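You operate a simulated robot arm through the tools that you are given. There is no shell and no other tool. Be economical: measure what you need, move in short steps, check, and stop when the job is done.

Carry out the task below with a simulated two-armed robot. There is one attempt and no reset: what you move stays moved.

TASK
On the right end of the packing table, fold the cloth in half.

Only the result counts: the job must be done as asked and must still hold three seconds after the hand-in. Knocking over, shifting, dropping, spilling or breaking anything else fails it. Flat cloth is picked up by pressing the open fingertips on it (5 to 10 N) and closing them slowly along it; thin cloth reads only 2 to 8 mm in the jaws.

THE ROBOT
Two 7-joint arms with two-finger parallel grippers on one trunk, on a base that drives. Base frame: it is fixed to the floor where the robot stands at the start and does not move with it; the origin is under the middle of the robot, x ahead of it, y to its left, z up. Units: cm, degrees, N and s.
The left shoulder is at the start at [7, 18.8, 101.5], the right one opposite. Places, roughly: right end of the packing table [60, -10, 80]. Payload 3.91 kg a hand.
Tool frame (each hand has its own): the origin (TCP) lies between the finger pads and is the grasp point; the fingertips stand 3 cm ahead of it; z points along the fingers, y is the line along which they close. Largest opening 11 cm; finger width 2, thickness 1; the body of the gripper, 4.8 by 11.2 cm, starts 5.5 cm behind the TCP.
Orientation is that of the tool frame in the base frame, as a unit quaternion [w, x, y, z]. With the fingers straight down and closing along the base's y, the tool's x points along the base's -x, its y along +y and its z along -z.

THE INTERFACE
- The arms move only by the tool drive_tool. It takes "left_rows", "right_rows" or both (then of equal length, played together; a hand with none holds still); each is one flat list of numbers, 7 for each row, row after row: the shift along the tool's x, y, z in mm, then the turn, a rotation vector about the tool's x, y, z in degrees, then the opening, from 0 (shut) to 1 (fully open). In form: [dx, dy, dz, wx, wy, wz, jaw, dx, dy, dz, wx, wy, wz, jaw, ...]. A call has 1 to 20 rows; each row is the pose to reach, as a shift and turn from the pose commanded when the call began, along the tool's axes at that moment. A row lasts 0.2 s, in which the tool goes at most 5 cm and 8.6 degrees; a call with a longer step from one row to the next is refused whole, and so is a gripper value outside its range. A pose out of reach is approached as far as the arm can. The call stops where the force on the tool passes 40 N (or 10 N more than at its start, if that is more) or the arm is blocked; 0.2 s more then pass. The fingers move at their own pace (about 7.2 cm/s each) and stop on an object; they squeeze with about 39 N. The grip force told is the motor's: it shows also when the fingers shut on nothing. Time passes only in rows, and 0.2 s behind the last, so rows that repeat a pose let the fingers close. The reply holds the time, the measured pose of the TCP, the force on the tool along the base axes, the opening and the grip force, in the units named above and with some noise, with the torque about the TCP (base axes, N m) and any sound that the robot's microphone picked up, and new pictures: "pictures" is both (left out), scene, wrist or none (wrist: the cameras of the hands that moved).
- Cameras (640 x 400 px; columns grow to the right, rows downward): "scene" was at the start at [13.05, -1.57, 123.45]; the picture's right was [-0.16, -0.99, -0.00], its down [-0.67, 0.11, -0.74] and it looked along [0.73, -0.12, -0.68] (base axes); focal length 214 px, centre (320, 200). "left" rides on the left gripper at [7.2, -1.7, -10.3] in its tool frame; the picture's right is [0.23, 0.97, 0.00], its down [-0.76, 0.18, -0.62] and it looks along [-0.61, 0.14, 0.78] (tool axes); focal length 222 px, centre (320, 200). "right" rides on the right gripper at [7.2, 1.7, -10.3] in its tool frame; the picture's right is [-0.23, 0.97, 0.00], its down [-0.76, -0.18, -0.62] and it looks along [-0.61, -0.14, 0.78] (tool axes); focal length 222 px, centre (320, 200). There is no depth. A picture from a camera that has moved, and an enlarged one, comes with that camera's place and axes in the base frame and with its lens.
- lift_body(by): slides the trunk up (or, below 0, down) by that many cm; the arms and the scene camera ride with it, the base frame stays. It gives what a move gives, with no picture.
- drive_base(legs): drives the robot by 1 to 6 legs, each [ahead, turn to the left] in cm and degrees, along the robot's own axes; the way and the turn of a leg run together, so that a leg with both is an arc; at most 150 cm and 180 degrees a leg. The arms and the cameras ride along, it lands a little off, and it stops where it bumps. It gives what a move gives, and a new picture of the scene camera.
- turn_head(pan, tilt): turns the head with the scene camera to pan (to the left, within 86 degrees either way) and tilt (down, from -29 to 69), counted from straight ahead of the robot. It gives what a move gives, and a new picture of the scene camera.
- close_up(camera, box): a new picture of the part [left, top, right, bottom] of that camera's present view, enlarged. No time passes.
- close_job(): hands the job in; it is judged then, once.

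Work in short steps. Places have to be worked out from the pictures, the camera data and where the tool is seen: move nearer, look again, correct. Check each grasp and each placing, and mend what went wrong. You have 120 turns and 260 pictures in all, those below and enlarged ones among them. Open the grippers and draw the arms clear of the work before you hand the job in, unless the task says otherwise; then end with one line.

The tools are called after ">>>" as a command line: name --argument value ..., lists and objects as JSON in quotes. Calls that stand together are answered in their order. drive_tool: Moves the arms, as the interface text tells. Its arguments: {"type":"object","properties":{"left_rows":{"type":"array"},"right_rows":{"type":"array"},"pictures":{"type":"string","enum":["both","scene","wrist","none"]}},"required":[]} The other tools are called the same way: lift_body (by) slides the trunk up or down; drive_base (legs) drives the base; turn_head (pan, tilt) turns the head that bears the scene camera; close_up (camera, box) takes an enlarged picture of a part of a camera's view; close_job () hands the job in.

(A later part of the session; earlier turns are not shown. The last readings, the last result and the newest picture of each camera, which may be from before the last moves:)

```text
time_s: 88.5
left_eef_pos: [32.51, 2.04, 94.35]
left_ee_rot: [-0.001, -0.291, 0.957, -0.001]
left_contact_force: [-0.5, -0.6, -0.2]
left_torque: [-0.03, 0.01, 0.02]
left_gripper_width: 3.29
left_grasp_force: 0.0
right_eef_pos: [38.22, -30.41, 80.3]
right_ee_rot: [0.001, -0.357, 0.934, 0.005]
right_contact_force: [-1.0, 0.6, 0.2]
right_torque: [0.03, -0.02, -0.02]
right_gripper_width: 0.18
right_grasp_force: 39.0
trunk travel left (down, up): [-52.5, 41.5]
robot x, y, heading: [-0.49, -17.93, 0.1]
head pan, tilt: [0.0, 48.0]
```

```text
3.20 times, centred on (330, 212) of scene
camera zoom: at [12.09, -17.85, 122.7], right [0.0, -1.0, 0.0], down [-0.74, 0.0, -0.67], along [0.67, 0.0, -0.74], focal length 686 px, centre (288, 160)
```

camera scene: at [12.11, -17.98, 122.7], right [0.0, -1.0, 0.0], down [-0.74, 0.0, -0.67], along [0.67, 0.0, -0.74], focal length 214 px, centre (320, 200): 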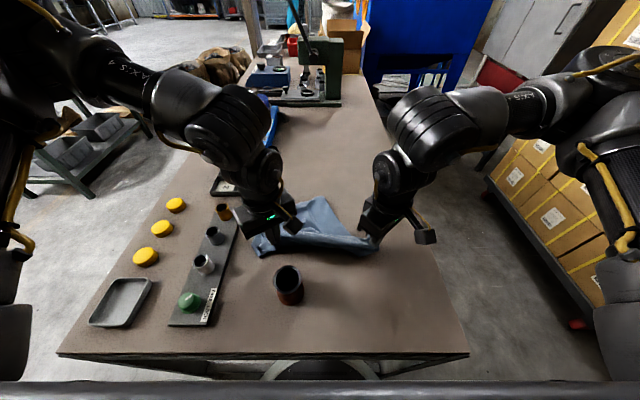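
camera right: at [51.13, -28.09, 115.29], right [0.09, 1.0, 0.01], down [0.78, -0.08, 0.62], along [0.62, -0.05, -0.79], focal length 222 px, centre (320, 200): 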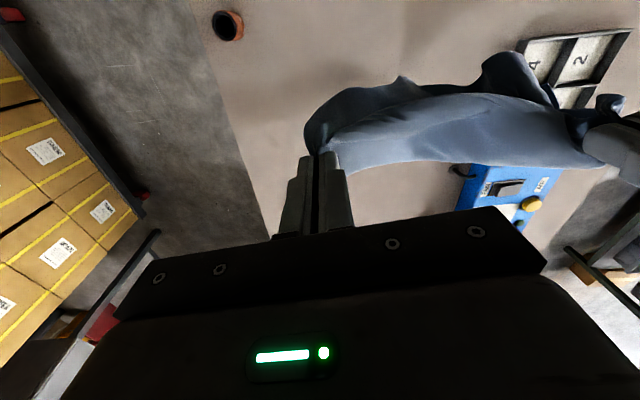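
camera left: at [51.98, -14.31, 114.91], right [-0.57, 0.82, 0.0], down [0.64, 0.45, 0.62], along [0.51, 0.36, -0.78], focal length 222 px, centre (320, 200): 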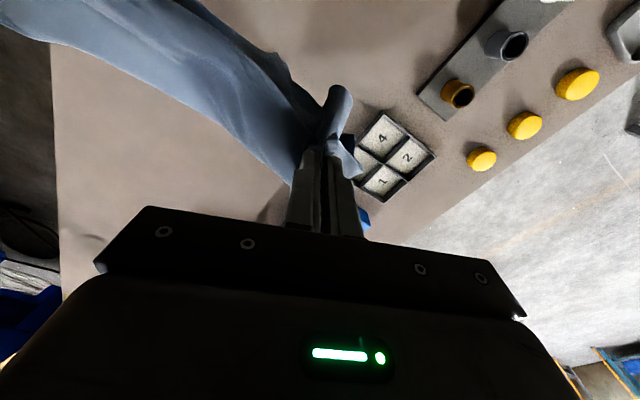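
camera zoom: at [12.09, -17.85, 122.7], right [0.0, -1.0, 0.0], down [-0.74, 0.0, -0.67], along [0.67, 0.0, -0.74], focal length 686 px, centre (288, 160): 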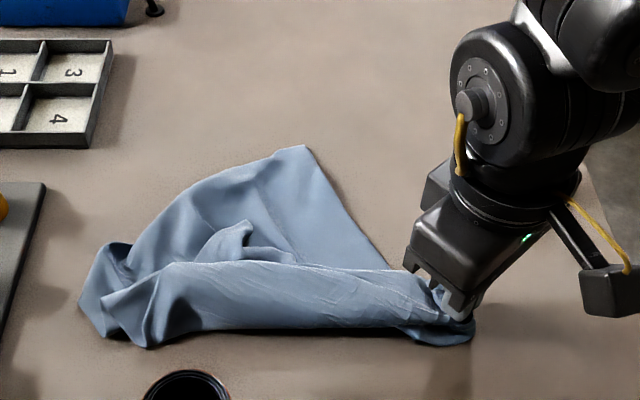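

T at (56,−19.5) is FL (21 cm straight edge from the right hand). A small corner flap, NR, stands on top at about (45,−14.4). I bring the left over it to look.

>>> drive_tool --left_rows '[0, -40, 0, 0, 0, 0, 0.3, -1, -80, 0, 0, 0, 0, 0.3, -1, -120, 0, 0, 0, 0, 0.3, -2, -160, 15, 0, 0, 0, 0.3, -2, -194, 35, 0, 0, 0, 0.3, -2, -194, 45, 0, 0, 0, 0.3]' --pictures "wrist"

>>> close_up --camera "left" --box '[160, 0, 480, 200]'

>>> close_up --camera "right" --box '[200, 50, 640, 260]'

```text
time_s: 89.9
left_eef_pos: [43.53, -14.07, 89.72]
left_ee_rot: [-0.001, -0.291, 0.957, 0.0]
left_contact_force: [0.4, 0.4, -1.0]
left_torque: [-0.01, 0.01, -0.02]
left_gripper_width: 3.29
left_grasp_force: 0.1
right_eef_pos: [38.34, -30.34, 80.18]
right_ee_rot: [0.001, -0.357, 0.934, 0.005]
right_contact_force: [-0.1, -0.1, 0.2]
right_torque: [0.01, 0.01, -0.04]
right_gripper_width: 0.18
right_grasp_force: 39.7
trunk travel left (down, up): [-52.5, 41.5]
robot x, y, heading: [-0.72, -17.8, -0.1]
head pan, tilt: [0.0, 48.0]
camera left: at [38.34, -19.52, 100.34], right [-0.73, 0.68, 0.0], down [0.54, 0.57, 0.62], along [0.42, 0.45, -0.78], focal length 222 px, centre (320, 200)
```

left: 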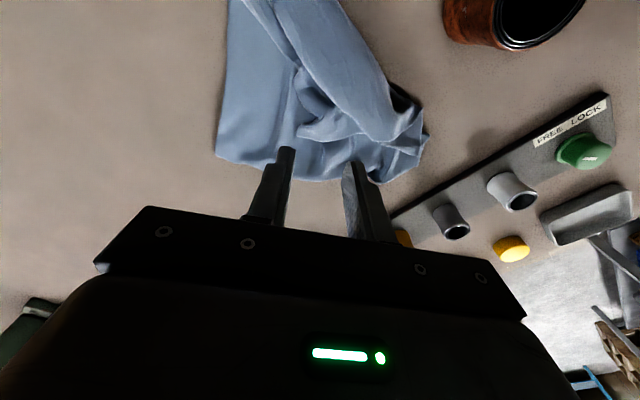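

```text
2.00 times, centred on (320, 100) of left
camera zoom: at [38.34, -19.52, 100.34], right [-0.73, 0.68, 0.0], down [0.54, 0.57, 0.62], along [0.42, 0.45, -0.78], focal length 444 px, centre (320, 400)
```

zoom: 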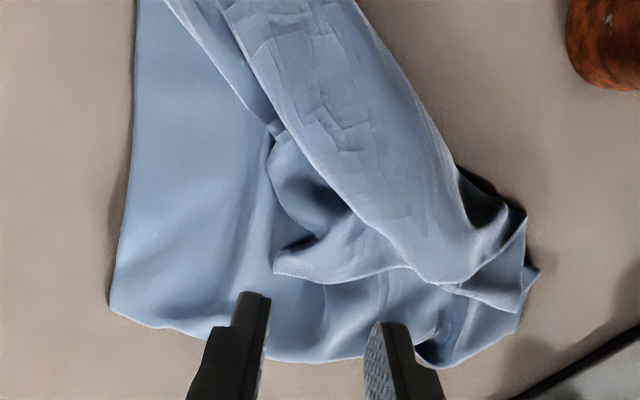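

```text
1.45 times, centred on (420, 155) of right
camera zoom: at [31.87, -34.13, 90.58], right [-0.48, 0.88, 0.01], down [0.69, 0.37, 0.62], along [0.54, 0.31, -0.78], focal length 323 px, centre (174, 266)
```

zoom: 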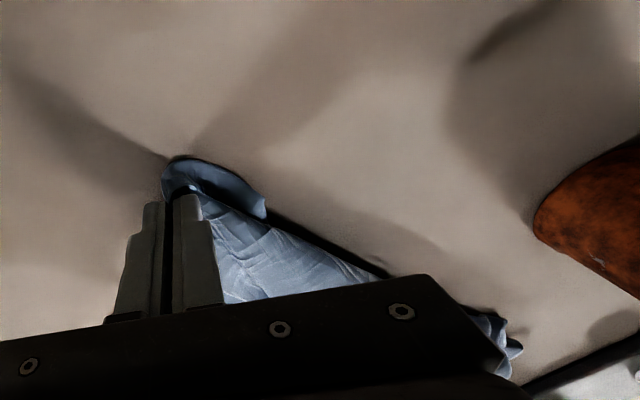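

NR lies already near (38,−4), while NL is the flap folded in with its tip at (46.2,−14.5). I pinch that flap lightly with narrow jaws, so that I can pull NL out away from me.

>>> drive_tool --left_rows '[-5, -2, 25, 0, 0, 0, 0.18, -10, -4, 50, 0, 0, 0, 0.18, -10, -4, 70, 0, 0, 0, 0.18, -10, -4, 82, 0, 0, 0, 0.18, -10, -4, 88, 0, 0, 0, 0.18]' --pictures "wrist"

>>> close_up --camera "left" --box '[160, 40, 480, 240]'

```text
time_s: 91.1
left_eef_pos: [44.64, -13.96, 80.95]
left_ee_rot: [-0.001, -0.291, 0.957, 0.001]
left_contact_force: [0.6, 0.3, -0.6]
left_torque: [0.0, 0.01, -0.01]
left_gripper_width: 1.97
left_grasp_force: 0.1
right_eef_pos: [38.32, -30.6, 80.28]
right_ee_rot: [0.0, -0.356, 0.934, 0.005]
right_contact_force: [0.0, 0.2, -0.1]
right_torque: [0.0, 0.03, -0.04]
right_gripper_width: 0.17
right_grasp_force: 38.4
trunk travel left (down, up): [-52.5, 41.5]
robot x, y, heading: [-0.89, -17.47, 0.0]
head pan, tilt: [0.0, 48.0]
camera left: at [39.3, -19.41, 91.47], right [-0.73, 0.68, 0.0], down [0.54, 0.57, 0.62], along [0.42, 0.45, -0.78], focal length 222 px, centre (320, 200)
```

left: 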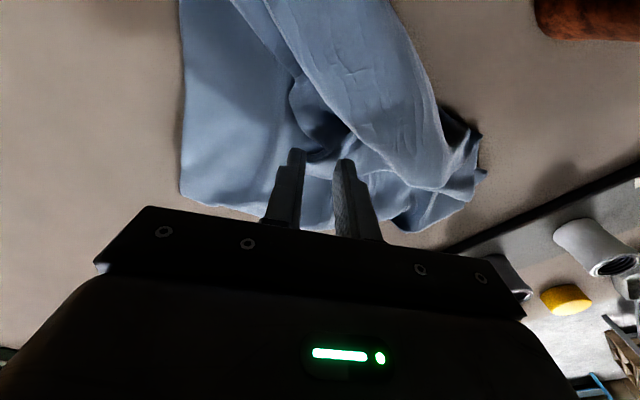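

```text
2.00 times, centred on (320, 140) of left
camera zoom: at [39.3, -19.41, 91.47], right [-0.73, 0.68, 0.0], down [0.54, 0.57, 0.62], along [0.42, 0.45, -0.78], focal length 444 px, centre (320, 320)
```

zoom: 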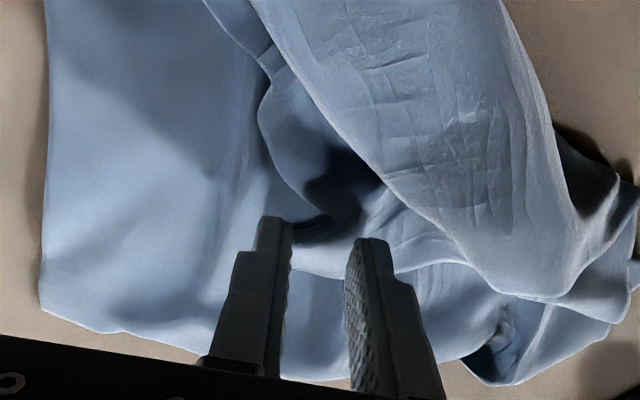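

The jaws sit slightly too far to the flap's tip side. I shift 13 mm along the jaw axis and lower to a light touch.

>>> drive_tool --left_rows '[0, 13, -5, 0, 0, 0, 0.18, 0, 13, 3, 0, 0, 0, 0.18, 0, 13, 8, 0, 0, 0, 0.18, 0, 13, 12, 0, 0, 0, 0.18]' --pictures "none"

>>> close_up --camera "left" --box '[160, 40, 480, 240]'

```text
time_s: 92.1
left_eef_pos: [43.84, -12.76, 79.68]
left_ee_rot: [-0.002, -0.291, 0.957, 0.0]
left_contact_force: [0.5, -0.1, 1.0]
left_torque: [0.0, -0.04, 0.0]
left_gripper_width: 1.99
left_grasp_force: 0.0
right_eef_pos: [38.45, -30.42, 80.32]
right_ee_rot: [0.001, -0.357, 0.934, 0.006]
right_contact_force: [-0.6, -0.5, 0.4]
right_torque: [0.01, 0.01, -0.04]
right_gripper_width: 0.16
right_grasp_force: 39.6
trunk travel left (down, up): [-52.5, 41.5]
robot x, y, heading: [-0.41, -17.75, -0.2]
head pan, tilt: [0.0, 48.0]
```

```text
2.00 times, centred on (320, 140) of left
camera zoom: at [38.67, -18.29, 90.28], right [-0.73, 0.68, 0.0], down [0.54, 0.57, 0.62], along [0.42, 0.45, -0.78], focal length 444 px, centre (320, 320)
```

zoom: 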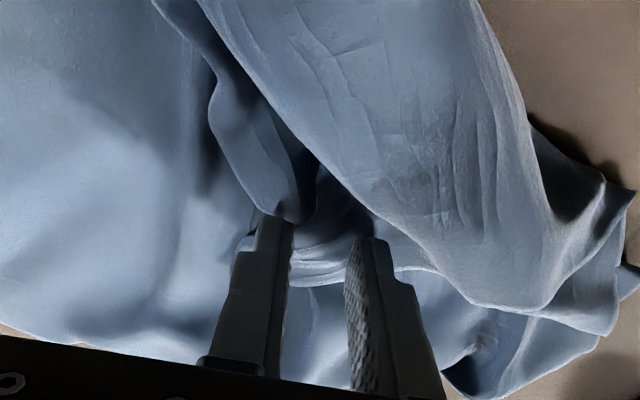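

Now both tips straddle the flap. I close slowly with a slight press.

>>> drive_tool --left_rows '[0, 0, 1.5, 0, 0, 0, 0.16, 0, 0, 2, 0, 0, 0, 0.14, 0, 0, 2, 0, 0, 0, 0.12, 0, 0, 2, 0, 0, 0, 0.1, 0, 0, 2, 0, 0, 0, 0.08, 0, 0, 2, 0, 0, 0, 0.06, 0, 0, 2, 0, 0, 0, 0.04, 0, 0, 2, 0, 0, 0, 0.02, 0, 0, 2, 0, 0, 0, 0, 0, 0, 2, 0, 0, 0, 0, 0, 0, -10, 0, 0, 0, 0, 0, 0, -25, 0, 0, 0, 0, 0, 0, -40, 0, 0, 0, 0, 0, 0, -40, 0, 0, 0, 0]' --pictures "wrist"

>>> close_up --camera "scene" --box '[250, 150, 410, 275]'

```text
time_s: 95.1
left_eef_pos: [43.95, -12.77, 83.65]
left_ee_rot: [-0.003, -0.291, 0.957, 0.001]
left_contact_force: [-0.2, -0.5, 0.4]
left_torque: [-0.01, 0.0, -0.02]
left_gripper_width: 0.19
left_grasp_force: 39.1
right_eef_pos: [38.41, -30.44, 80.23]
right_ee_rot: [0.001, -0.356, 0.934, 0.006]
right_contact_force: [0.9, 0.3, -0.6]
right_torque: [0.0, 0.0, -0.02]
right_gripper_width: 0.17
right_grasp_force: 38.6
trunk travel left (down, up): [-52.5, 41.5]
robot x, y, heading: [-0.56, -17.5, 0.1]
head pan, tilt: [0.0, 48.0]
camera left: at [38.67, -18.35, 94.18], right [-0.73, 0.68, 0.0], down [0.54, 0.57, 0.62], along [0.42, 0.45, -0.78], focal length 222 px, centre (320, 200)
```

left: 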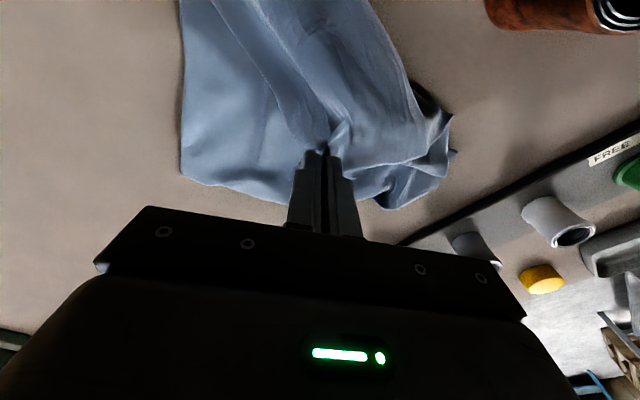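

```text
3.20 times, centred on (330, 212) of scene
camera zoom: at [12.24, -17.97, 122.68], right [0.0, -1.0, 0.0], down [-0.74, 0.0, -0.67], along [0.67, 0.0, -0.74], focal length 686 px, centre (288, 160)
```

zoom: 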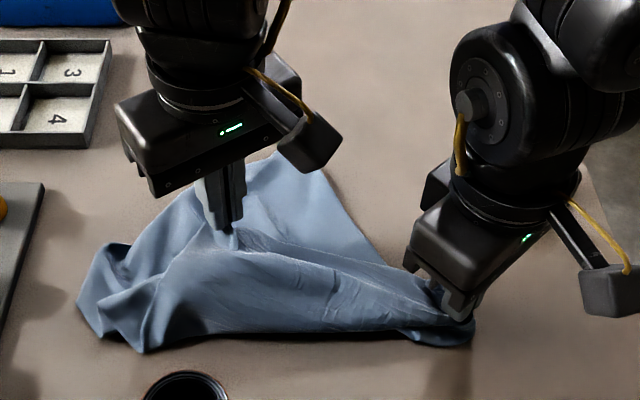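

Holding 1.9 mm, a single layer. I lift it further and draw it outward in steps to see what follows.

>>> drive_tool --left_rows '[0, 0, -35, 0, 0, 0, 0, -10, -1, -70, 0, 0, 0, 0, -33, -4, -95, 0, 0, 0, 0, -66, -9, -110, 0, 0, 0, 0, -66, -9, -110, 0, 0, 0, 0]' --pictures "wrist"

>>> close_up --camera "scene" --box '[250, 150, 410, 275]'

```text
time_s: 96.0
left_eef_pos: [47.54, -11.45, 93.42]
left_ee_rot: [-0.009, -0.282, 0.959, -0.004]
left_contact_force: [-9.3, -18.7, -13.9]
left_torque: [-0.62, 0.31, 0.04]
left_gripper_width: 0.17
left_grasp_force: 38.8
right_eef_pos: [38.75, -29.7, 80.59]
right_ee_rot: [0.013, -0.357, 0.934, 0.016]
right_contact_force: [9.8, 18.2, 13.5]
right_torque: [0.81, -0.28, -0.22]
right_gripper_width: 0.14
right_grasp_force: 38.9
trunk travel left (down, up): [-52.5, 41.5]
robot x, y, heading: [-0.35, -17.69, 0.1]
head pan, tilt: [0.0, 48.0]
stopped in row 4 (right hand): the force on the tool passed its limit (the readings are from after the stop); the commanded pose is now the measured one
camera left: at [42.27, -16.72, 104.04], right [-0.72, 0.7, 0.0], down [0.55, 0.57, 0.61], along [0.42, 0.44, -0.79], focal length 222 px, centre (320, 200)
```

left: 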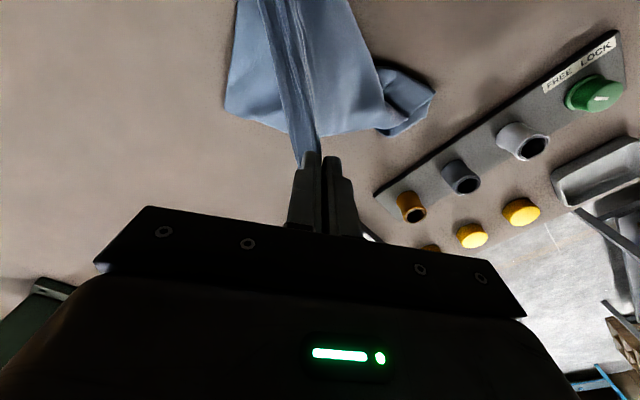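

```text
3.20 times, centred on (330, 212) of scene
camera zoom: at [12.22, -17.97, 122.68], right [0.0, -1.0, 0.0], down [-0.74, 0.0, -0.67], along [0.67, 0.0, -0.74], focal length 686 px, centre (288, 160)
```

zoom: 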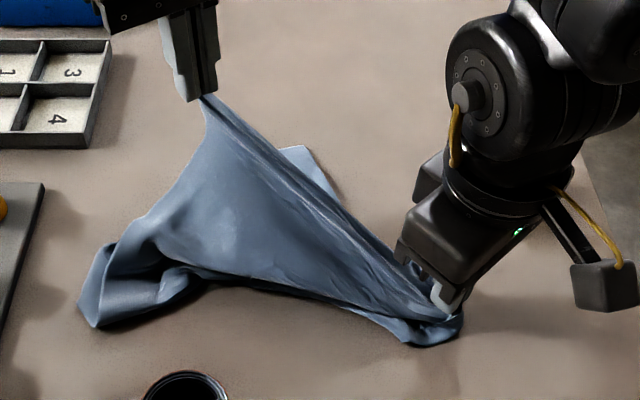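

The forces show this corner is NR: it came taut along the long edge with the right hand (24 cm). Now single-layered, it can be hung properly: I lift the right up level and then spread both so that the cloth hangs by its long side.

>>> drive_tool --right_rows '[-9, -10, -33, 0, 0, 3, 0, -18, -20, -66, 0, 0, 6, 0, -27, -32, -99, 0, 0, 9, 0, -36, -44, -132, 0, 0, 12, 0, -45, -55, -165, 0, 0, 15, 0, -54, -66, -198, 0, 0, 18, 0, -63, -78, -231, 0, 0, 20, 0, -72, -89, -264, 0, 0, 20, 0, -72, -89, -264, 0, 0, 20, 0]' --left_rows '[0, 0, 0, 0, 0, 0, 0, 0, 0, 0, 0, 0, 0, 0, 0, 0, -10, 0, 0, 0, 0, -5, 2, -30, 0, 0, 0, 0, -12, 4, -60, 0, 0, 0, 0, -20, 7, -90, 0, 0, 0, 0, -30, 10, -115, 0, 0, 0, 0, -40, 12, -135, 0, 0, 0, 0, -40, 12, -135, 0, 0, 0, 0]' --pictures "scene"

>>> close_up --camera "scene" --box '[240, 60, 410, 240]'

```text
time_s: 98.0
left_eef_pos: [50.37, -8.17, 106.92]
left_ee_rot: [-0.007, -0.283, 0.959, -0.003]
left_contact_force: [-0.4, -27.8, 0.4]
left_torque: [-1.0, 0.03, 0.01]
left_gripper_width: 0.21
left_grasp_force: 39.4
right_eef_pos: [49.81, -32.44, 106.9]
right_ee_rot: [0.007, -0.192, 0.981, 0.014]
right_contact_force: [0.6, 27.7, -0.6]
right_torque: [0.85, 0.0, -0.04]
right_gripper_width: 0.19
right_grasp_force: 39.1
trunk travel left (down, up): [-52.5, 41.5]
robot x, y, heading: [-0.66, -17.36, 0.1]
head pan, tilt: [0.0, 48.0]
camera scene: at [12.29, -18.02, 122.67], right [0.0, -1.0, 0.0], down [-0.74, 0.0, -0.67], along [0.67, 0.0, -0.74], focal length 214 px, centre (320, 200)
```

scene: 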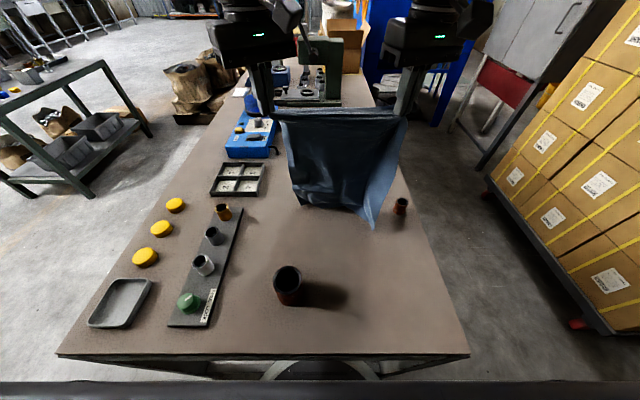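

```text
2.22 times, centred on (325, 150) of scene
camera zoom: at [12.29, -18.02, 122.67], right [0.0, -1.0, 0.0], down [-0.74, 0.0, -0.67], along [0.67, 0.0, -0.74], focal length 477 px, centre (309, 311)
```

zoom: 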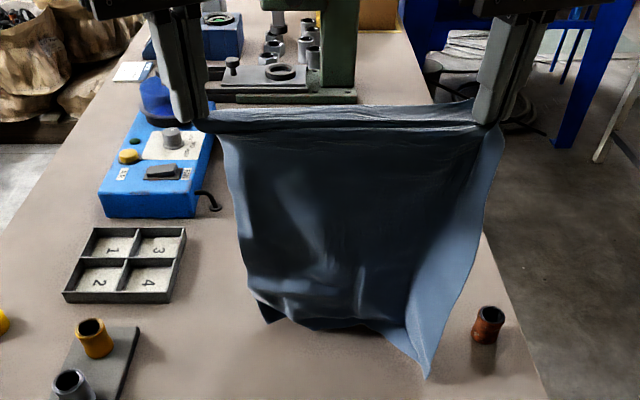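

The cloth now hangs as a clean sheet from its long side. I relax the tension (gap 23 cm), recentre away from the small cup and move out to x≈59 before laying it flat.

>>> drive_tool --left_rows '[-3, -3, -3, 0, 0, 0, 0, -25, -12, -6, 0, 0, 0, 0, -50, -23, -10, 0, 0, 0, 0, -79, -37, -10, 0, 0, 0, 0, -79, -37, -10, 0, 0, 0, 0, -79, -37, -10, 0, 0, 0, 0]' --right_rows '[-5, 10, -3, 0, 0, 0, 0, -33, 3, -6, 0, 0, 0, 0, -63, -5, -10, 0, 0, 0, 0, -94, -13, -10, 0, 0, 0, 0, -94, -13, -10, 0, 0, 0, 0, -94, -13, -10, 0, 0, 0, 0]' --pictures "scene"

>>> close_up --camera "scene" --box '[240, 50, 410, 230]'

```text
time_s: 99.4
left_eef_pos: [58.09, -7.07, 107.22]
left_ee_rot: [-0.005, -0.285, 0.959, -0.003]
left_contact_force: [0.4, -10.2, 0.5]
left_torque: [-0.36, -0.01, 0.05]
left_gripper_width: 0.19
left_grasp_force: 38.5
left hand out of reach, approached as far as the arm can: row 4, 5, 6
right_eef_pos: [59.14, -30.43, 107.87]
right_ee_rot: [0.005, -0.19, 0.982, 0.012]
right_contact_force: [0.1, 8.6, -0.4]
right_torque: [0.26, 0.01, 0.02]
right_gripper_width: 0.19
right_grasp_force: 39.3
trunk travel left (down, up): [-52.5, 41.5]
robot x, y, heading: [-0.42, -17.43, 0.1]
head pan, tilt: [0.0, 48.0]
camera scene: at [12.28, -17.94, 122.67], right [0.0, -1.0, 0.0], down [-0.74, 0.0, -0.67], along [0.67, 0.0, -0.74], focal length 214 px, centre (320, 200)
```

scene: 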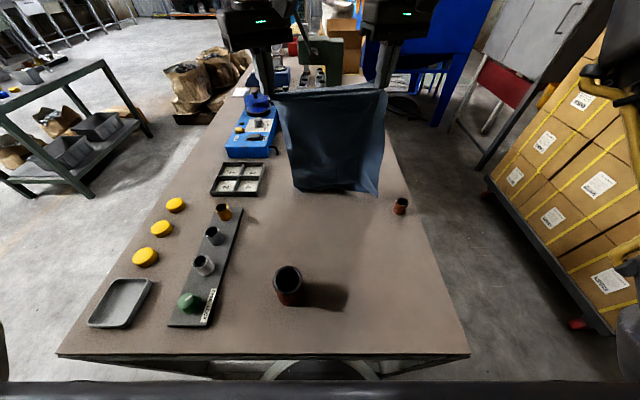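

```text
2.22 times, centred on (325, 140) of scene
camera zoom: at [12.28, -17.94, 122.67], right [0.0, -1.0, 0.0], down [-0.74, 0.0, -0.67], along [0.67, 0.0, -0.74], focal length 477 px, centre (309, 333)
```

zoom: 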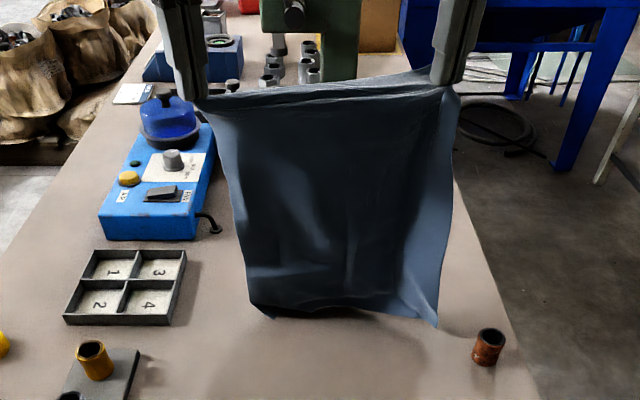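

A clean sheet with its bottom edge free. I lower it and draw the hands towards me to lay it flat, without letting go.

>>> drive_tool --left_rows '[0, 0, 20, 0, 0, 0, 0, 0, 0, 40, 0, 0, 0, 0, 0, 0, 60, 0, 0, 0, 0, 26, 17, 62, 0, 0, 0, 0, 50, 34, 68, 0, 0, 0, 0, 74, 50, 79, 0, 0, 0, 0, 97, 65, 93, 0, 0, 0, 0, 117, 79, 111, 0, 0, 0, 0, 135, 91, 131, 0, 0, 0, 0, 151, 101, 155, 0, 0, 0, 0, 163, 109, 181, 0, 0, 0, 0, 172, 115, 208, 0, 0, 0, 0, 177, 119, 237, 0, 0, 0, 0, 179, 120, 267, 0, 0, 0, 0, 179, 120, 267, 0, 0, 0, 0]' --right_rows '[0, 0, 20, 0, 0, 0, 0, 0, 0, 40, 0, 0, 0, 0, 0, 0, 60, 0, 0, -2, 0, 30, 13, 62, 0, 0, -4, 0, 58, 26, 69, 0, 0, -6, 0, 86, 38, 79, 0, 0, -8, 0, 112, 50, 94, 0, 0, -10, 0, 136, 60, 112, 0, 0, -12, 0, 156, 70, 134, 0, 0, -14, 0, 174, 77, 158, 0, 0, -16, 0, 188, 84, 185, 0, 0, -18, 0, 199, 88, 213, 0, 0, -20, 0, 205, 91, 243, 0, 0, -20, 0, 207, 92, 274, 0, 0, -20, 0, 207, 92, 274, 0, 0, -20, 0]' --pictures "scene"

>>> close_up --camera "scene" --box '[250, 130, 410, 270]'

```text
time_s: 102.6
left_eef_pos: [36.36, -6.77, 80.86]
left_ee_rot: [-0.006, -0.285, 0.959, -0.003]
left_contact_force: [-0.7, -1.4, -0.2]
left_torque: [0.0, -0.05, -0.01]
left_gripper_width: 0.19
left_grasp_force: 38.9
right_eef_pos: [36.37, -28.62, 80.6]
right_ee_rot: [0.009, -0.356, 0.934, 0.013]
right_contact_force: [-0.6, 0.1, 0.3]
right_torque: [0.02, -0.01, -0.05]
right_gripper_width: 0.18
right_grasp_force: 38.7
trunk travel left (down, up): [-52.5, 41.5]
robot x, y, heading: [-0.41, -18.03, -0.1]
head pan, tilt: [0.0, 48.0]
camera scene: at [12.1, -17.97, 122.7], right [0.0, -1.0, 0.0], down [-0.74, 0.0, -0.67], along [0.67, 0.0, -0.74], focal length 214 px, centre (320, 200)
```

scene: 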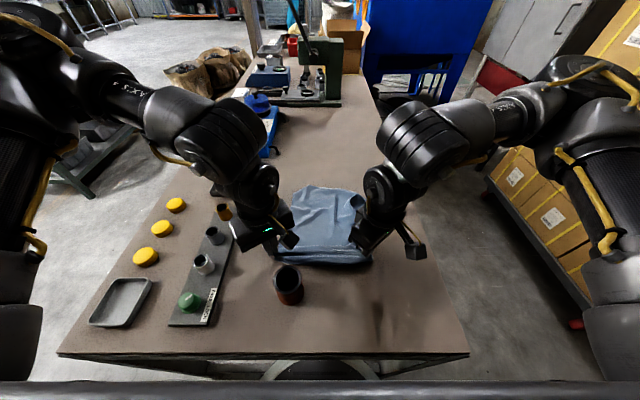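

```text
2.86 times, centred on (330, 200) of scene
camera zoom: at [12.1, -17.97, 122.7], right [0.0, -1.0, 0.0], down [-0.74, 0.0, -0.67], along [0.67, 0.0, -0.74], focal length 613 px, centre (291, 200)
```

zoom: 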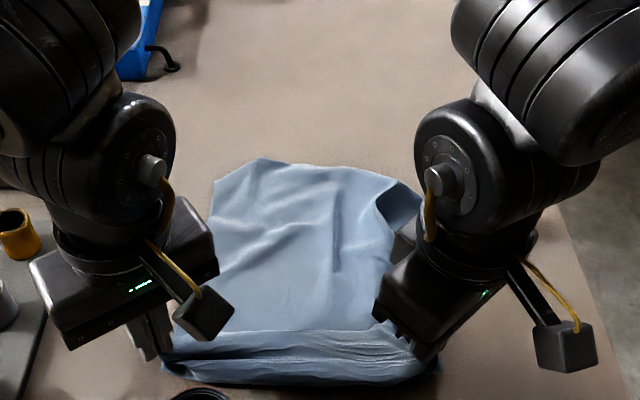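

Laid out, with only the two far corners (NL, FL) curled. I press lightly, open both jaws slowly and lift away to see it freely; then I'll straighten those corners.

>>> drive_tool --left_rows '[0, 0, 8, 0, 0, 0, 0, 0, 4, 15, 0, 0, 0, 0, 0, 4, 17, 0, 0, 0, 0.05, 0, 4, 17, 0, 0, 0, 0.1, 0, 4, 17, 0, 0, 0, 0.15, 0, 4, 17, 0, 0, 0, 0.2, 0, 4, 17, 0, 0, 0, 0.25, 0, 4, 10, 0, 0, 0, 0.28, 0, 4, -10, 0, 0, 0, 0.28, 0, 4, -40, 0, 0, 0, 0.28, 0, 4, -80, 0, 0, 0, 0.28, 0, 4, -120, 0, 0, 0, 0.28, 0, 44, -140, 0, 0, 0, 0.28, 0, 90, -140, 0, 0, 0, 0.28]' --right_rows '[4, -4, 8, 0, 0, 0, 0, 8, -10, 13, 0, 0, 0, 0, 8, -10, 15, 0, 0, 0, 0.05, 8, -10, 15, 0, 0, 0, 0.1, 8, -10, 15, 0, 0, 0, 0.15, 8, -10, 15, 0, 0, 0, 0.2, 8, -10, 15, 0, 0, 0, 0.25, 8, -10, 10, 0, 0, 0, 0.28, 8, -10, -10, 0, 0, 0, 0.28, 8, -10, -40, 0, 0, 0, 0.28, 8, -10, -80, 0, 0, 0, 0.28, 8, -10, -120, 0, 0, 0, 0.28, 8, -50, -140, 0, 0, 0, 0.28, 8, -95, -140, 0, 0, 0, 0.28]' --pictures "scene"

>>> close_up --camera "scene" --box '[250, 150, 410, 280]'

```text
time_s: 103.8
left_eef_pos: [36.13, -6.49, 79.17]
left_ee_rot: [-0.005, -0.285, 0.958, -0.003]
left_contact_force: [-2.6, 2.5, 11.7]
left_torque: [-0.19, -0.01, -0.02]
left_gripper_width: 2.06
left_grasp_force: 0.0
right_eef_pos: [36.63, -29.78, 79.26]
right_ee_rot: [0.013, -0.355, 0.935, 0.012]
right_contact_force: [2.3, -2.7, 21.0]
right_torque: [0.15, 0.31, 0.0]
right_gripper_width: 2.03
right_grasp_force: 0.0
trunk travel left (down, up): [-52.5, 41.5]
robot x, y, heading: [-0.65, -17.96, 0.1]
head pan, tilt: [0.0, 48.0]
stopped in row 6 (right hand): the force on the tool passed its limit (the readings are from after the stop); the commanded pose is now the measured one
camera scene: at [12.0, -17.98, 122.7], right [0.0, -1.0, 0.0], down [-0.74, 0.0, -0.67], along [0.67, 0.0, -0.74], focal length 214 px, centre (320, 200)
```

scene: 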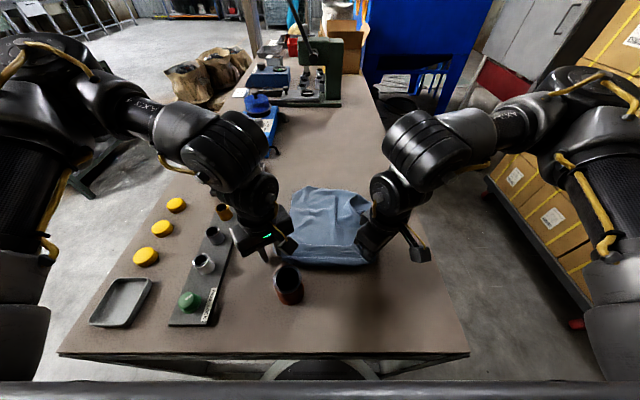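

```text
3.08 times, centred on (330, 215) of scene
camera zoom: at [12.0, -17.98, 122.7], right [0.0, -1.0, 0.0], down [-0.74, 0.0, -0.67], along [0.67, 0.0, -0.74], focal length 660 px, centre (289, 154)
```

zoom: 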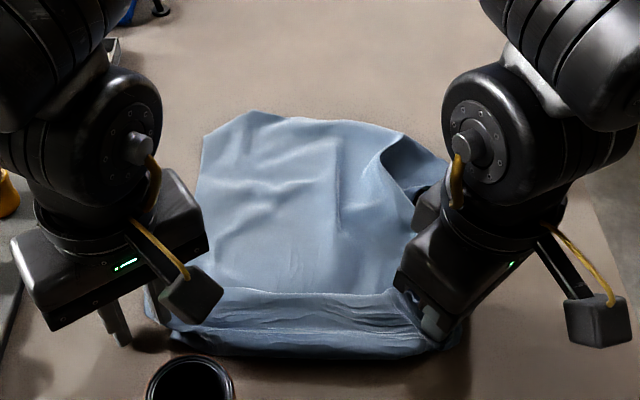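

The release stopped at 2 cm opening because of press force; that is enough. Now I lift both straight up and aside.

>>> drive_tool --left_rows '[0, 0, -8, 0, 0, 0, 0.24, 0, 0, -25, 0, 0, 0, 0.26, 0, 0, -60, 0, 0, 0, 0.26, 0, 0, -100, 0, 0, 0, 0.26, 0, 0, -140, 0, 0, 0, 0.26, 0, 45, -150, 0, 0, 0, 0.26, 0, 90, -150, 0, 0, 0, 0.26]' --right_rows '[0, 0, -8, 0, 0, 0, 0.24, 0, 0, -25, 0, 0, 0, 0.26, 0, 0, -60, 0, 0, 0, 0.26, 0, 0, -100, 0, 0, 0, 0.26, 0, 0, -140, 0, 0, 0, 0.26, 0, -45, -150, 0, 0, 0, 0.26, 0, -90, -150, 0, 0, 0, 0.26]' --pictures "scene"

>>> close_up --camera "scene" --box '[250, 150, 410, 280]'

>>> close_up --camera "right" --box '[0, 0, 640, 260]'

```text
time_s: 105.4
left_eef_pos: [31.46, -0.04, 93.79]
left_ee_rot: [-0.002, -0.27, 0.963, 0.01]
left_contact_force: [-0.4, -0.6, 0.3]
left_torque: [0.01, -0.02, 0.01]
left_gripper_width: 2.85
left_grasp_force: 0.0
left hand out of reach, approached as far as the arm can: row 7
right_eef_pos: [42.57, -37.01, 94.32]
right_ee_rot: [0.011, -0.357, 0.934, 0.012]
right_contact_force: [-1.9, 0.7, -0.5]
right_torque: [0.01, 0.01, 0.0]
right_gripper_width: 2.87
right_grasp_force: 0.0
trunk travel left (down, up): [-52.5, 41.5]
robot x, y, heading: [-0.69, -17.52, -0.0]
head pan, tilt: [0.0, 48.0]
camera scene: at [11.95, -18.13, 122.71], right [0.0, -1.0, 0.0], down [-0.74, 0.0, -0.67], along [0.67, 0.0, -0.74], focal length 214 px, centre (320, 200)
```

scene: 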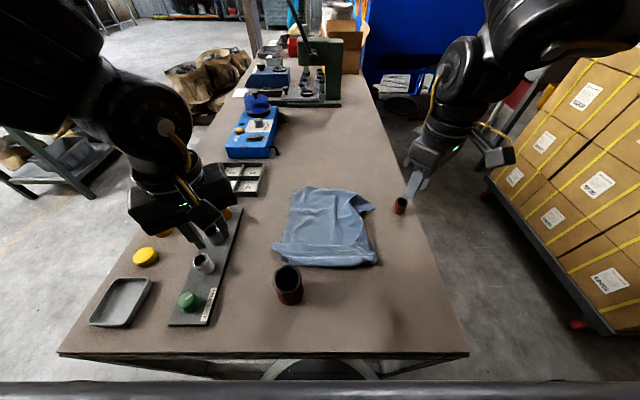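

```text
3.08 times, centred on (330, 215) of scene
camera zoom: at [11.95, -18.13, 122.71], right [0.0, -1.0, 0.0], down [-0.74, 0.0, -0.67], along [0.67, 0.0, -0.74], focal length 660 px, centre (289, 154)
```

zoom: 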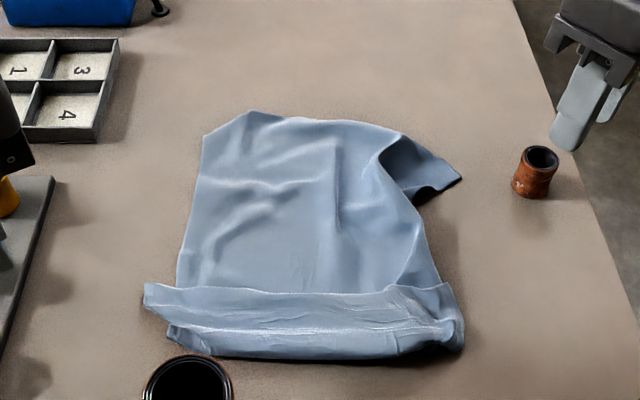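

```text
1.00 times, centred on (320, 130) of right (not enlarged: the box is as wide or as high as the picture)
camera zoom: at [35.82, -40.94, 104.38], right [-0.48, 0.88, 0.02], down [0.68, 0.36, 0.64], along [0.56, 0.32, -0.77], focal length 222 px, centre (320, 270)
```

zoom: 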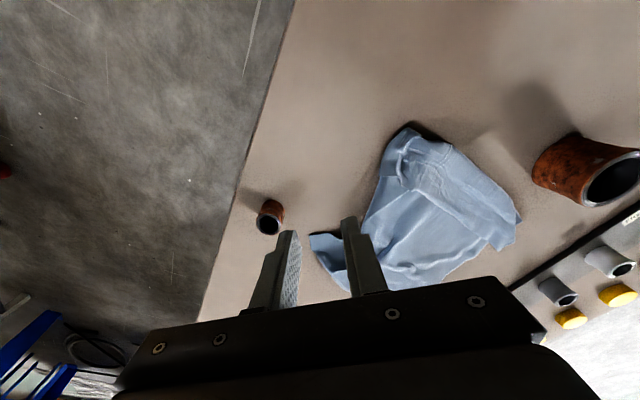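

Now the lie is clear: near edge (25 cm, y −6.6 to −31) folded back as a 6 cm strip, sheet up to x≈60, far right corner turned out to (51,−34), far left corner tucked under. First I straighten the far right corner with the right hand.

>>> drive_tool --right_rows '[-35, -10, 10, 0, 0, 0, 0.2, -70, -21, 20, 0, 0, 0, 0.2, -105, -32, 35, 0, 0, 0, 0.2, -105, -32, 70, 0, 0, 0, 0.2, -105, -32, 100, 0, 0, 0, 0.2, -105, -32, 118, 0, 0, 0, 0.2, -105, -32, 118, 0, 0, 0, 0.2]' --pictures "wrist"

>>> close_up --camera "right" --box '[160, 40, 480, 240]'

```text
time_s: 107.0
left_eef_pos: [31.67, 0.19, 93.66]
left_ee_rot: [-0.003, -0.27, 0.963, 0.01]
left_contact_force: [0.5, -0.3, 0.9]
left_torque: [0.01, -0.03, -0.01]
left_gripper_width: 2.87
left_grasp_force: 0.0
right_eef_pos: [52.64, -32.12, 82.34]
right_ee_rot: [0.011, -0.357, 0.934, 0.012]
right_contact_force: [-0.2, -0.1, -0.3]
right_torque: [0.0, 0.01, -0.01]
right_gripper_width: 2.21
right_grasp_force: 0.0
trunk travel left (down, up): [-52.5, 41.5]
robot x, y, heading: [-0.32, -18.04, 0.0]
head pan, tilt: [0.0, 48.0]
camera right: at [46.04, -36.0, 92.54], right [-0.48, 0.88, 0.02], down [0.68, 0.36, 0.64], along [0.56, 0.32, -0.77], focal length 222 px, centre (320, 200)
```

right: 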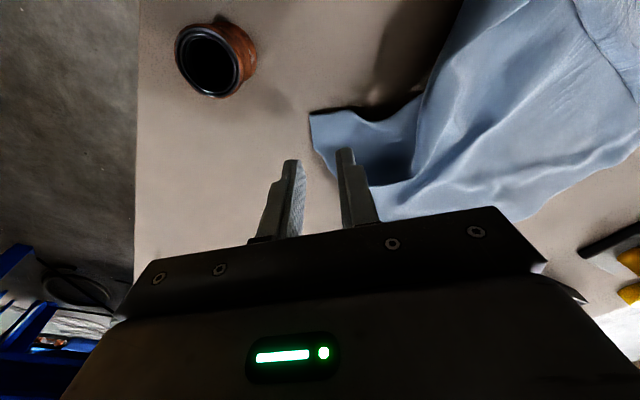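

```text
2.00 times, centred on (320, 140) of right
camera zoom: at [46.04, -36.0, 92.54], right [-0.48, 0.88, 0.02], down [0.68, 0.36, 0.64], along [0.56, 0.32, -0.77], focal length 444 px, centre (320, 320)
```

zoom: 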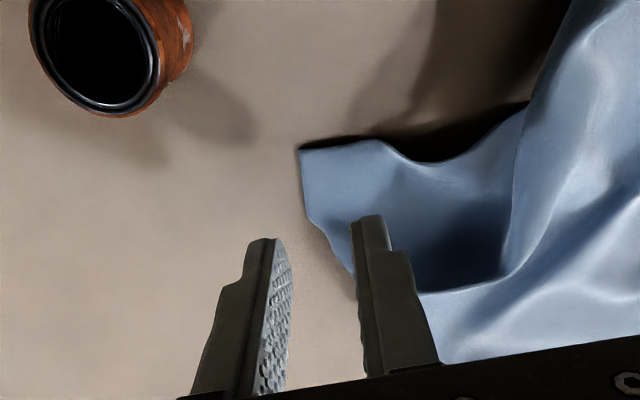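

The corner is clear on bare table at (51.1,−33.8). I shift 13 mm along the jaws, lower and pinch it.

>>> drive_tool --right_rows '[5, 14, 10, 0, 0, 0, 0.2, 5, 14, 20, 0, 0, 0, 0.2, 5, 14, 27, 0, 0, 0, 0.2, 5, 14, 31, 0, 0, 0, 0.2, 5, 14, 33, 0, 0, 0, 0.2, 5, 14, 33, 0, 0, 0, 0.2]' --pictures "none"

```text
time_s: 108.4
left_eef_pos: [31.7, 0.06, 93.63]
left_ee_rot: [-0.004, -0.27, 0.963, 0.011]
left_contact_force: [-0.3, -1.0, -0.7]
left_torque: [0.0, -0.01, -0.03]
left_gripper_width: 2.85
left_grasp_force: 0.0
right_eef_pos: [51.36, -31.36, 79.11]
right_ee_rot: [0.01, -0.356, 0.934, 0.012]
right_contact_force: [1.3, -1.5, 7.5]
right_torque: [-0.15, -0.03, 0.01]
right_gripper_width: 2.22
right_grasp_force: 0.0
trunk travel left (down, up): [-52.5, 41.5]
robot x, y, heading: [-0.72, -17.71, 0.3]
head pan, tilt: [0.0, 48.0]
```

Touching with 7.5 N. A bit firmer, then close.

>>> drive_tool --right_rows '[0, 0, 1.2, 0, 0, 0, 0.18, 0, 0, 1.2, 0, 0, 0, 0.15, 0, 0, 1.2, 0, 0, 0, 0.12, 0, 0, 1.2, 0, 0, 0, 0.09, 0, 0, 1.2, 0, 0, 0, 0.06, 0, 0, 1.2, 0, 0, 0, 0.03, 0, 0, 1.2, 0, 0, 0, 0, 0, 0, 1.2, 0, 0, 0, 0, 0, 0, -12, 0, 0, 0, 0, 0, 0, -30, 0, 0, 0, 0, 0, 0, -45, 0, 0, 0, 0]' --pictures "wrist"

>>> close_up --camera "scene" --box '[250, 150, 410, 280]'

```text
time_s: 110.8
left_eef_pos: [31.71, 0.05, 93.7]
left_ee_rot: [-0.004, -0.27, 0.963, 0.009]
left_contact_force: [-0.1, 0.1, 0.4]
left_torque: [0.04, -0.03, 0.0]
left_gripper_width: 2.86
left_grasp_force: 0.0
right_eef_pos: [51.0, -31.42, 83.41]
right_ee_rot: [0.01, -0.356, 0.934, 0.011]
right_contact_force: [0.2, 0.5, 0.7]
right_torque: [0.01, 0.03, -0.02]
right_gripper_width: 0.2
right_grasp_force: 39.1
trunk travel left (down, up): [-52.5, 41.5]
robot x, y, heading: [-0.27, -17.86, 0.3]
head pan, tilt: [0.0, 48.0]
camera right: at [44.53, -35.32, 93.65], right [-0.48, 0.88, 0.02], down [0.68, 0.36, 0.64], along [0.55, 0.32, -0.77], focal length 222 px, centre (320, 200)
```

right: 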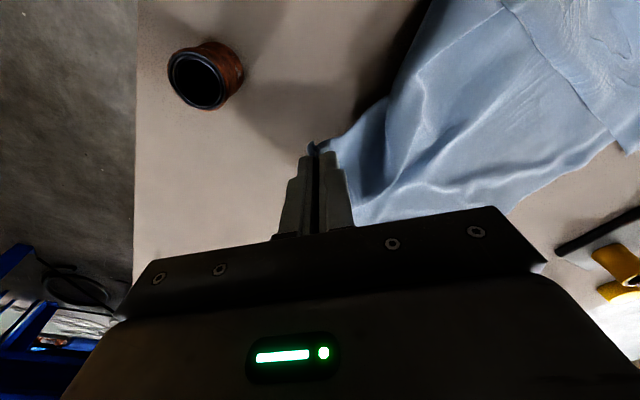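

```text
3.08 times, centred on (330, 215) of scene
camera zoom: at [12.23, -17.98, 122.67], right [0.0, -1.0, 0.0], down [-0.74, 0.0, -0.67], along [0.67, 0.0, -0.74], focal length 660 px, centre (289, 154)
```

zoom: 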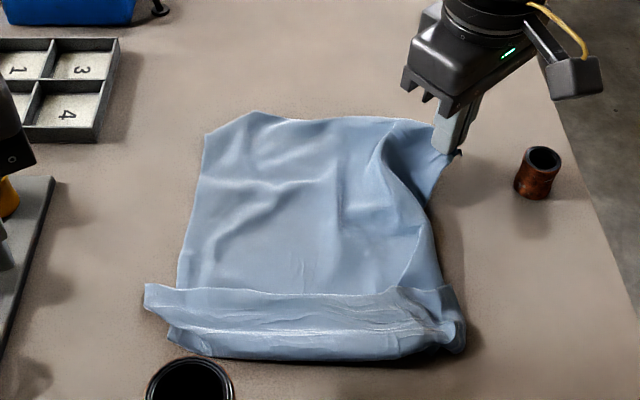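

Held. I draw it to its proper place at about (59.5,−31), keeping low.

>>> drive_tool --right_rows '[-16, -13, 0, 0, 0, 6, 0, -32, -27, 5, 0, 0, 12, 0, -50, -42, 10, 0, 0, 18, 0, -68, -57, 18, 0, 0, 22, 0, -70, -60, 26, 0, 0, 22, 0, -70, -60, 26, 0, 0, 22, 0]' --pictures "none"

>>> close_up --camera "scene" --box '[250, 150, 410, 280]'

```text
time_s: 112.2
left_eef_pos: [31.75, -0.01, 93.88]
left_ee_rot: [-0.005, -0.27, 0.963, 0.01]
left_contact_force: [0.9, 0.0, -0.1]
left_torque: [0.01, 0.01, -0.01]
left_gripper_width: 2.88
left_grasp_force: 0.1
right_eef_pos: [60.49, -31.38, 81.19]
right_ee_rot: [0.007, -0.171, 0.985, 0.013]
right_contact_force: [0.7, -0.7, -0.6]
right_torque: [-0.02, 0.0, 0.06]
right_gripper_width: 0.21
right_grasp_force: 38.9
trunk travel left (down, up): [-52.5, 41.5]
robot x, y, heading: [-0.76, -17.42, -0.0]
head pan, tilt: [0.0, 48.0]
```

```text
3.08 times, centred on (330, 215) of scene
camera zoom: at [12.22, -17.94, 122.68], right [0.0, -1.0, 0.0], down [-0.74, 0.0, -0.67], along [0.67, 0.0, -0.74], focal length 660 px, centre (289, 154)
```

zoom: 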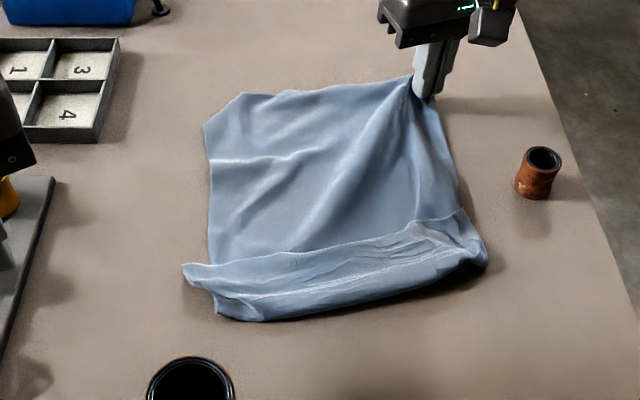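

The cloth swung round a bit but lies well now, with the right still holding FL's place. Next the tucked far left corner, fold edge between (57.7,−9.7) and (62.3,−13.2): I bring the left hand over it.

>>> drive_tool --left_rows '[-22, -31, 0, 0, 0, 0, 0.2, -44, -62, 0, 0, 0, 0, 0.2, -66, -93, 0, 0, 0, 0, 0.2, -88, -124, 0, 0, 0, 0, 0.2, -110, -155, 0, 0.5, 0.2, 0, 0.2, -132, -186, 15, 1.1, 0.3, 0, 0.2, -154, -217, 45, 1.1, 0.3, 0, 0.2, -173, -247, 75, 1.1, 0.3, 0, 0.2, -173, -247, 100, 1.1, 0.3, 0, 0.2, -173, -247, 100, 1.1, 0.3, 0, 0.2]' --pictures "wrist"

>>> close_up --camera "left" --box '[160, 40, 480, 240]'

```text
time_s: 114.4
left_eef_pos: [59.55, -10.11, 84.07]
left_ee_rot: [-0.006, -0.286, 0.958, -0.011]
left_contact_force: [0.6, -0.6, -0.4]
left_torque: [-0.01, -0.01, 0.02]
left_gripper_width: 2.22
left_grasp_force: 0.1
right_eef_pos: [60.48, -31.24, 81.17]
right_ee_rot: [0.008, -0.172, 0.985, 0.015]
right_contact_force: [0.0, 0.2, 0.4]
right_torque: [-0.02, 0.02, 0.05]
right_gripper_width: 0.23
right_grasp_force: 38.9
trunk travel left (down, up): [-52.5, 41.5]
robot x, y, heading: [-0.31, -18.0, -0.1]
head pan, tilt: [0.0, 48.0]
camera left: at [54.13, -15.34, 94.66], right [-0.72, 0.69, -0.02], down [0.54, 0.58, 0.61], along [0.43, 0.43, -0.8], focal length 222 px, centre (320, 200)
```

left: 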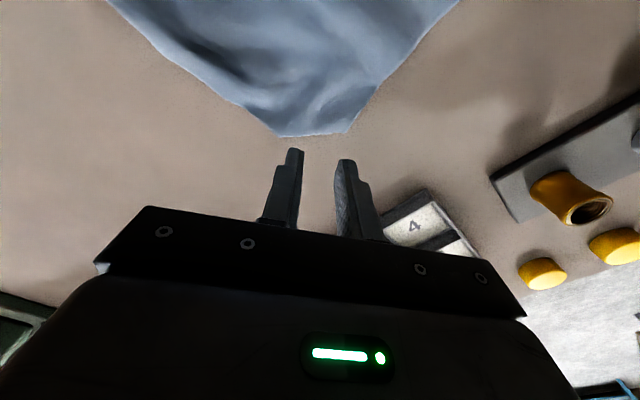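

```text
2.00 times, centred on (320, 140) of left
camera zoom: at [54.13, -15.34, 94.66], right [-0.72, 0.69, -0.02], down [0.54, 0.58, 0.61], along [0.43, 0.43, -0.8], focal length 444 px, centre (320, 320)
```

zoom: 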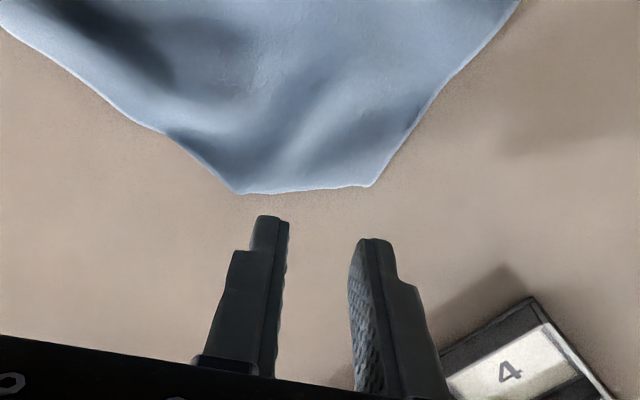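

The fold edge lies just ahead of the tips. I move 13 mm in, level the hand, and lower to press.

>>> drive_tool --left_rows '[13, -6, 10, -1.1, -0.3, 0, 0.2, 13, -6, 25, -1.1, -0.3, 0, 0.2, 13, -6, 37, -1.1, -0.3, 0, 0.2, 13, -6, 43, -1.1, -0.3, 0, 0.2, 13, -6, 46, -1.1, -0.3, 0, 0.2, 13, -6, 48, -1.1, -0.3, 0, 0.2]' --pictures "none"

```text
time_s: 115.8
left_eef_pos: [58.57, -11.41, 79.28]
left_ee_rot: [-0.005, -0.286, 0.958, -0.003]
left_contact_force: [-0.1, 0.5, 1.9]
left_torque: [0.0, -0.05, 0.02]
left_gripper_width: 2.21
left_grasp_force: 0.1
right_eef_pos: [60.45, -31.26, 81.08]
right_ee_rot: [0.008, -0.172, 0.985, 0.013]
right_contact_force: [0.5, 0.5, -0.4]
right_torque: [-0.02, 0.03, 0.03]
right_gripper_width: 0.23
right_grasp_force: 39.1
trunk travel left (down, up): [-52.5, 41.5]
robot x, y, heading: [-0.15, -17.68, -0.0]
head pan, tilt: [0.0, 48.0]
```

Just touching; I press 2 mm further, close and lift 6 cm.

>>> drive_tool --left_rows '[0, 0, 1.5, 0, 0, 0, 0.2, 0, 0, 2.5, 0, 0, 0, 0.17, 0, 0, 2.5, 0, 0, 0, 0.14, 0, 0, 2.5, 0, 0, 0, 0.11, 0, 0, 2.5, 0, 0, 0, 0.08, 0, 0, 2.5, 0, 0, 0, 0.05, 0, 0, 2.5, 0, 0, 0, 0.02, 0, 0, 2.5, 0, 0, 0, 0, 0, 0, 2.5, 0, 0, 0, 0, 0, 0, -10, 0, 0, 0, 0, 0, 0, -30, 0, 0, 0, 0, 0, 0, -60, 0, 0, 0, 0, 0, 0, -60, 0, 0, 0, 0]' --pictures "wrist"

>>> close_up --camera "left" --box '[160, 40, 480, 240]'

>>> close_up --camera "scene" --box '[250, 150, 410, 280]'

```text
time_s: 118.6
left_eef_pos: [58.6, -11.47, 85.06]
left_ee_rot: [-0.006, -0.285, 0.958, -0.002]
left_contact_force: [-0.3, 0.7, 0.4]
left_torque: [-0.01, -0.02, -0.01]
left_gripper_width: 0.0
left_grasp_force: 37.6
right_eef_pos: [60.49, -31.27, 81.09]
right_ee_rot: [0.008, -0.171, 0.985, 0.014]
right_contact_force: [-0.3, -0.4, -0.4]
right_torque: [0.03, 0.0, 0.03]
right_gripper_width: 0.21
right_grasp_force: 38.6
trunk travel left (down, up): [-52.5, 41.5]
robot x, y, heading: [-0.18, -17.65, 0.3]
head pan, tilt: [0.0, 48.0]
camera left: at [53.46, -16.8, 95.67], right [-0.72, 0.69, 0.0], down [0.55, 0.57, 0.61], along [0.42, 0.44, -0.79], focal length 222 px, centre (320, 200)
```

left: 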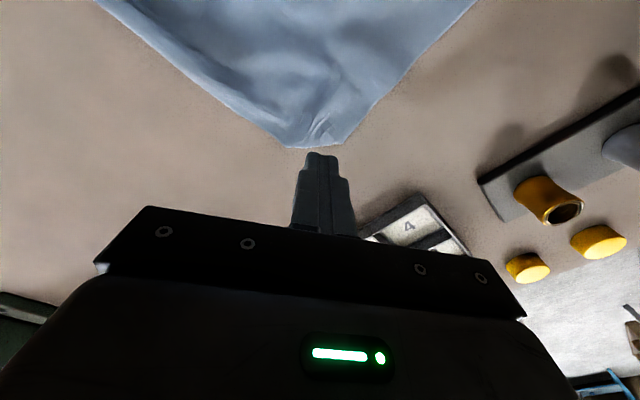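

```text
2.00 times, centred on (320, 140) of left
camera zoom: at [53.46, -16.8, 95.67], right [-0.72, 0.69, 0.0], down [0.55, 0.57, 0.61], along [0.42, 0.44, -0.79], focal length 444 px, centre (320, 320)
```

zoom: 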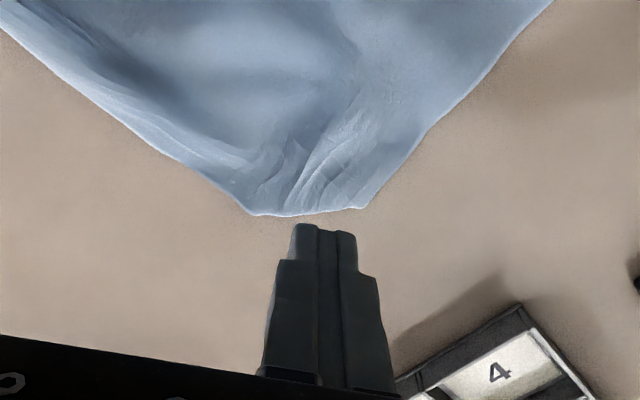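

```text
3.08 times, centred on (330, 215) of scene
camera zoom: at [12.26, -17.96, 122.67], right [0.0, -1.0, 0.0], down [-0.74, 0.0, -0.67], along [0.67, 0.0, -0.74], focal length 660 px, centre (289, 154)
```

zoom: 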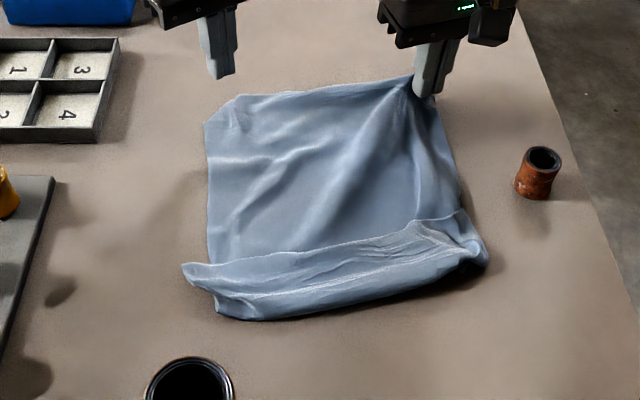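

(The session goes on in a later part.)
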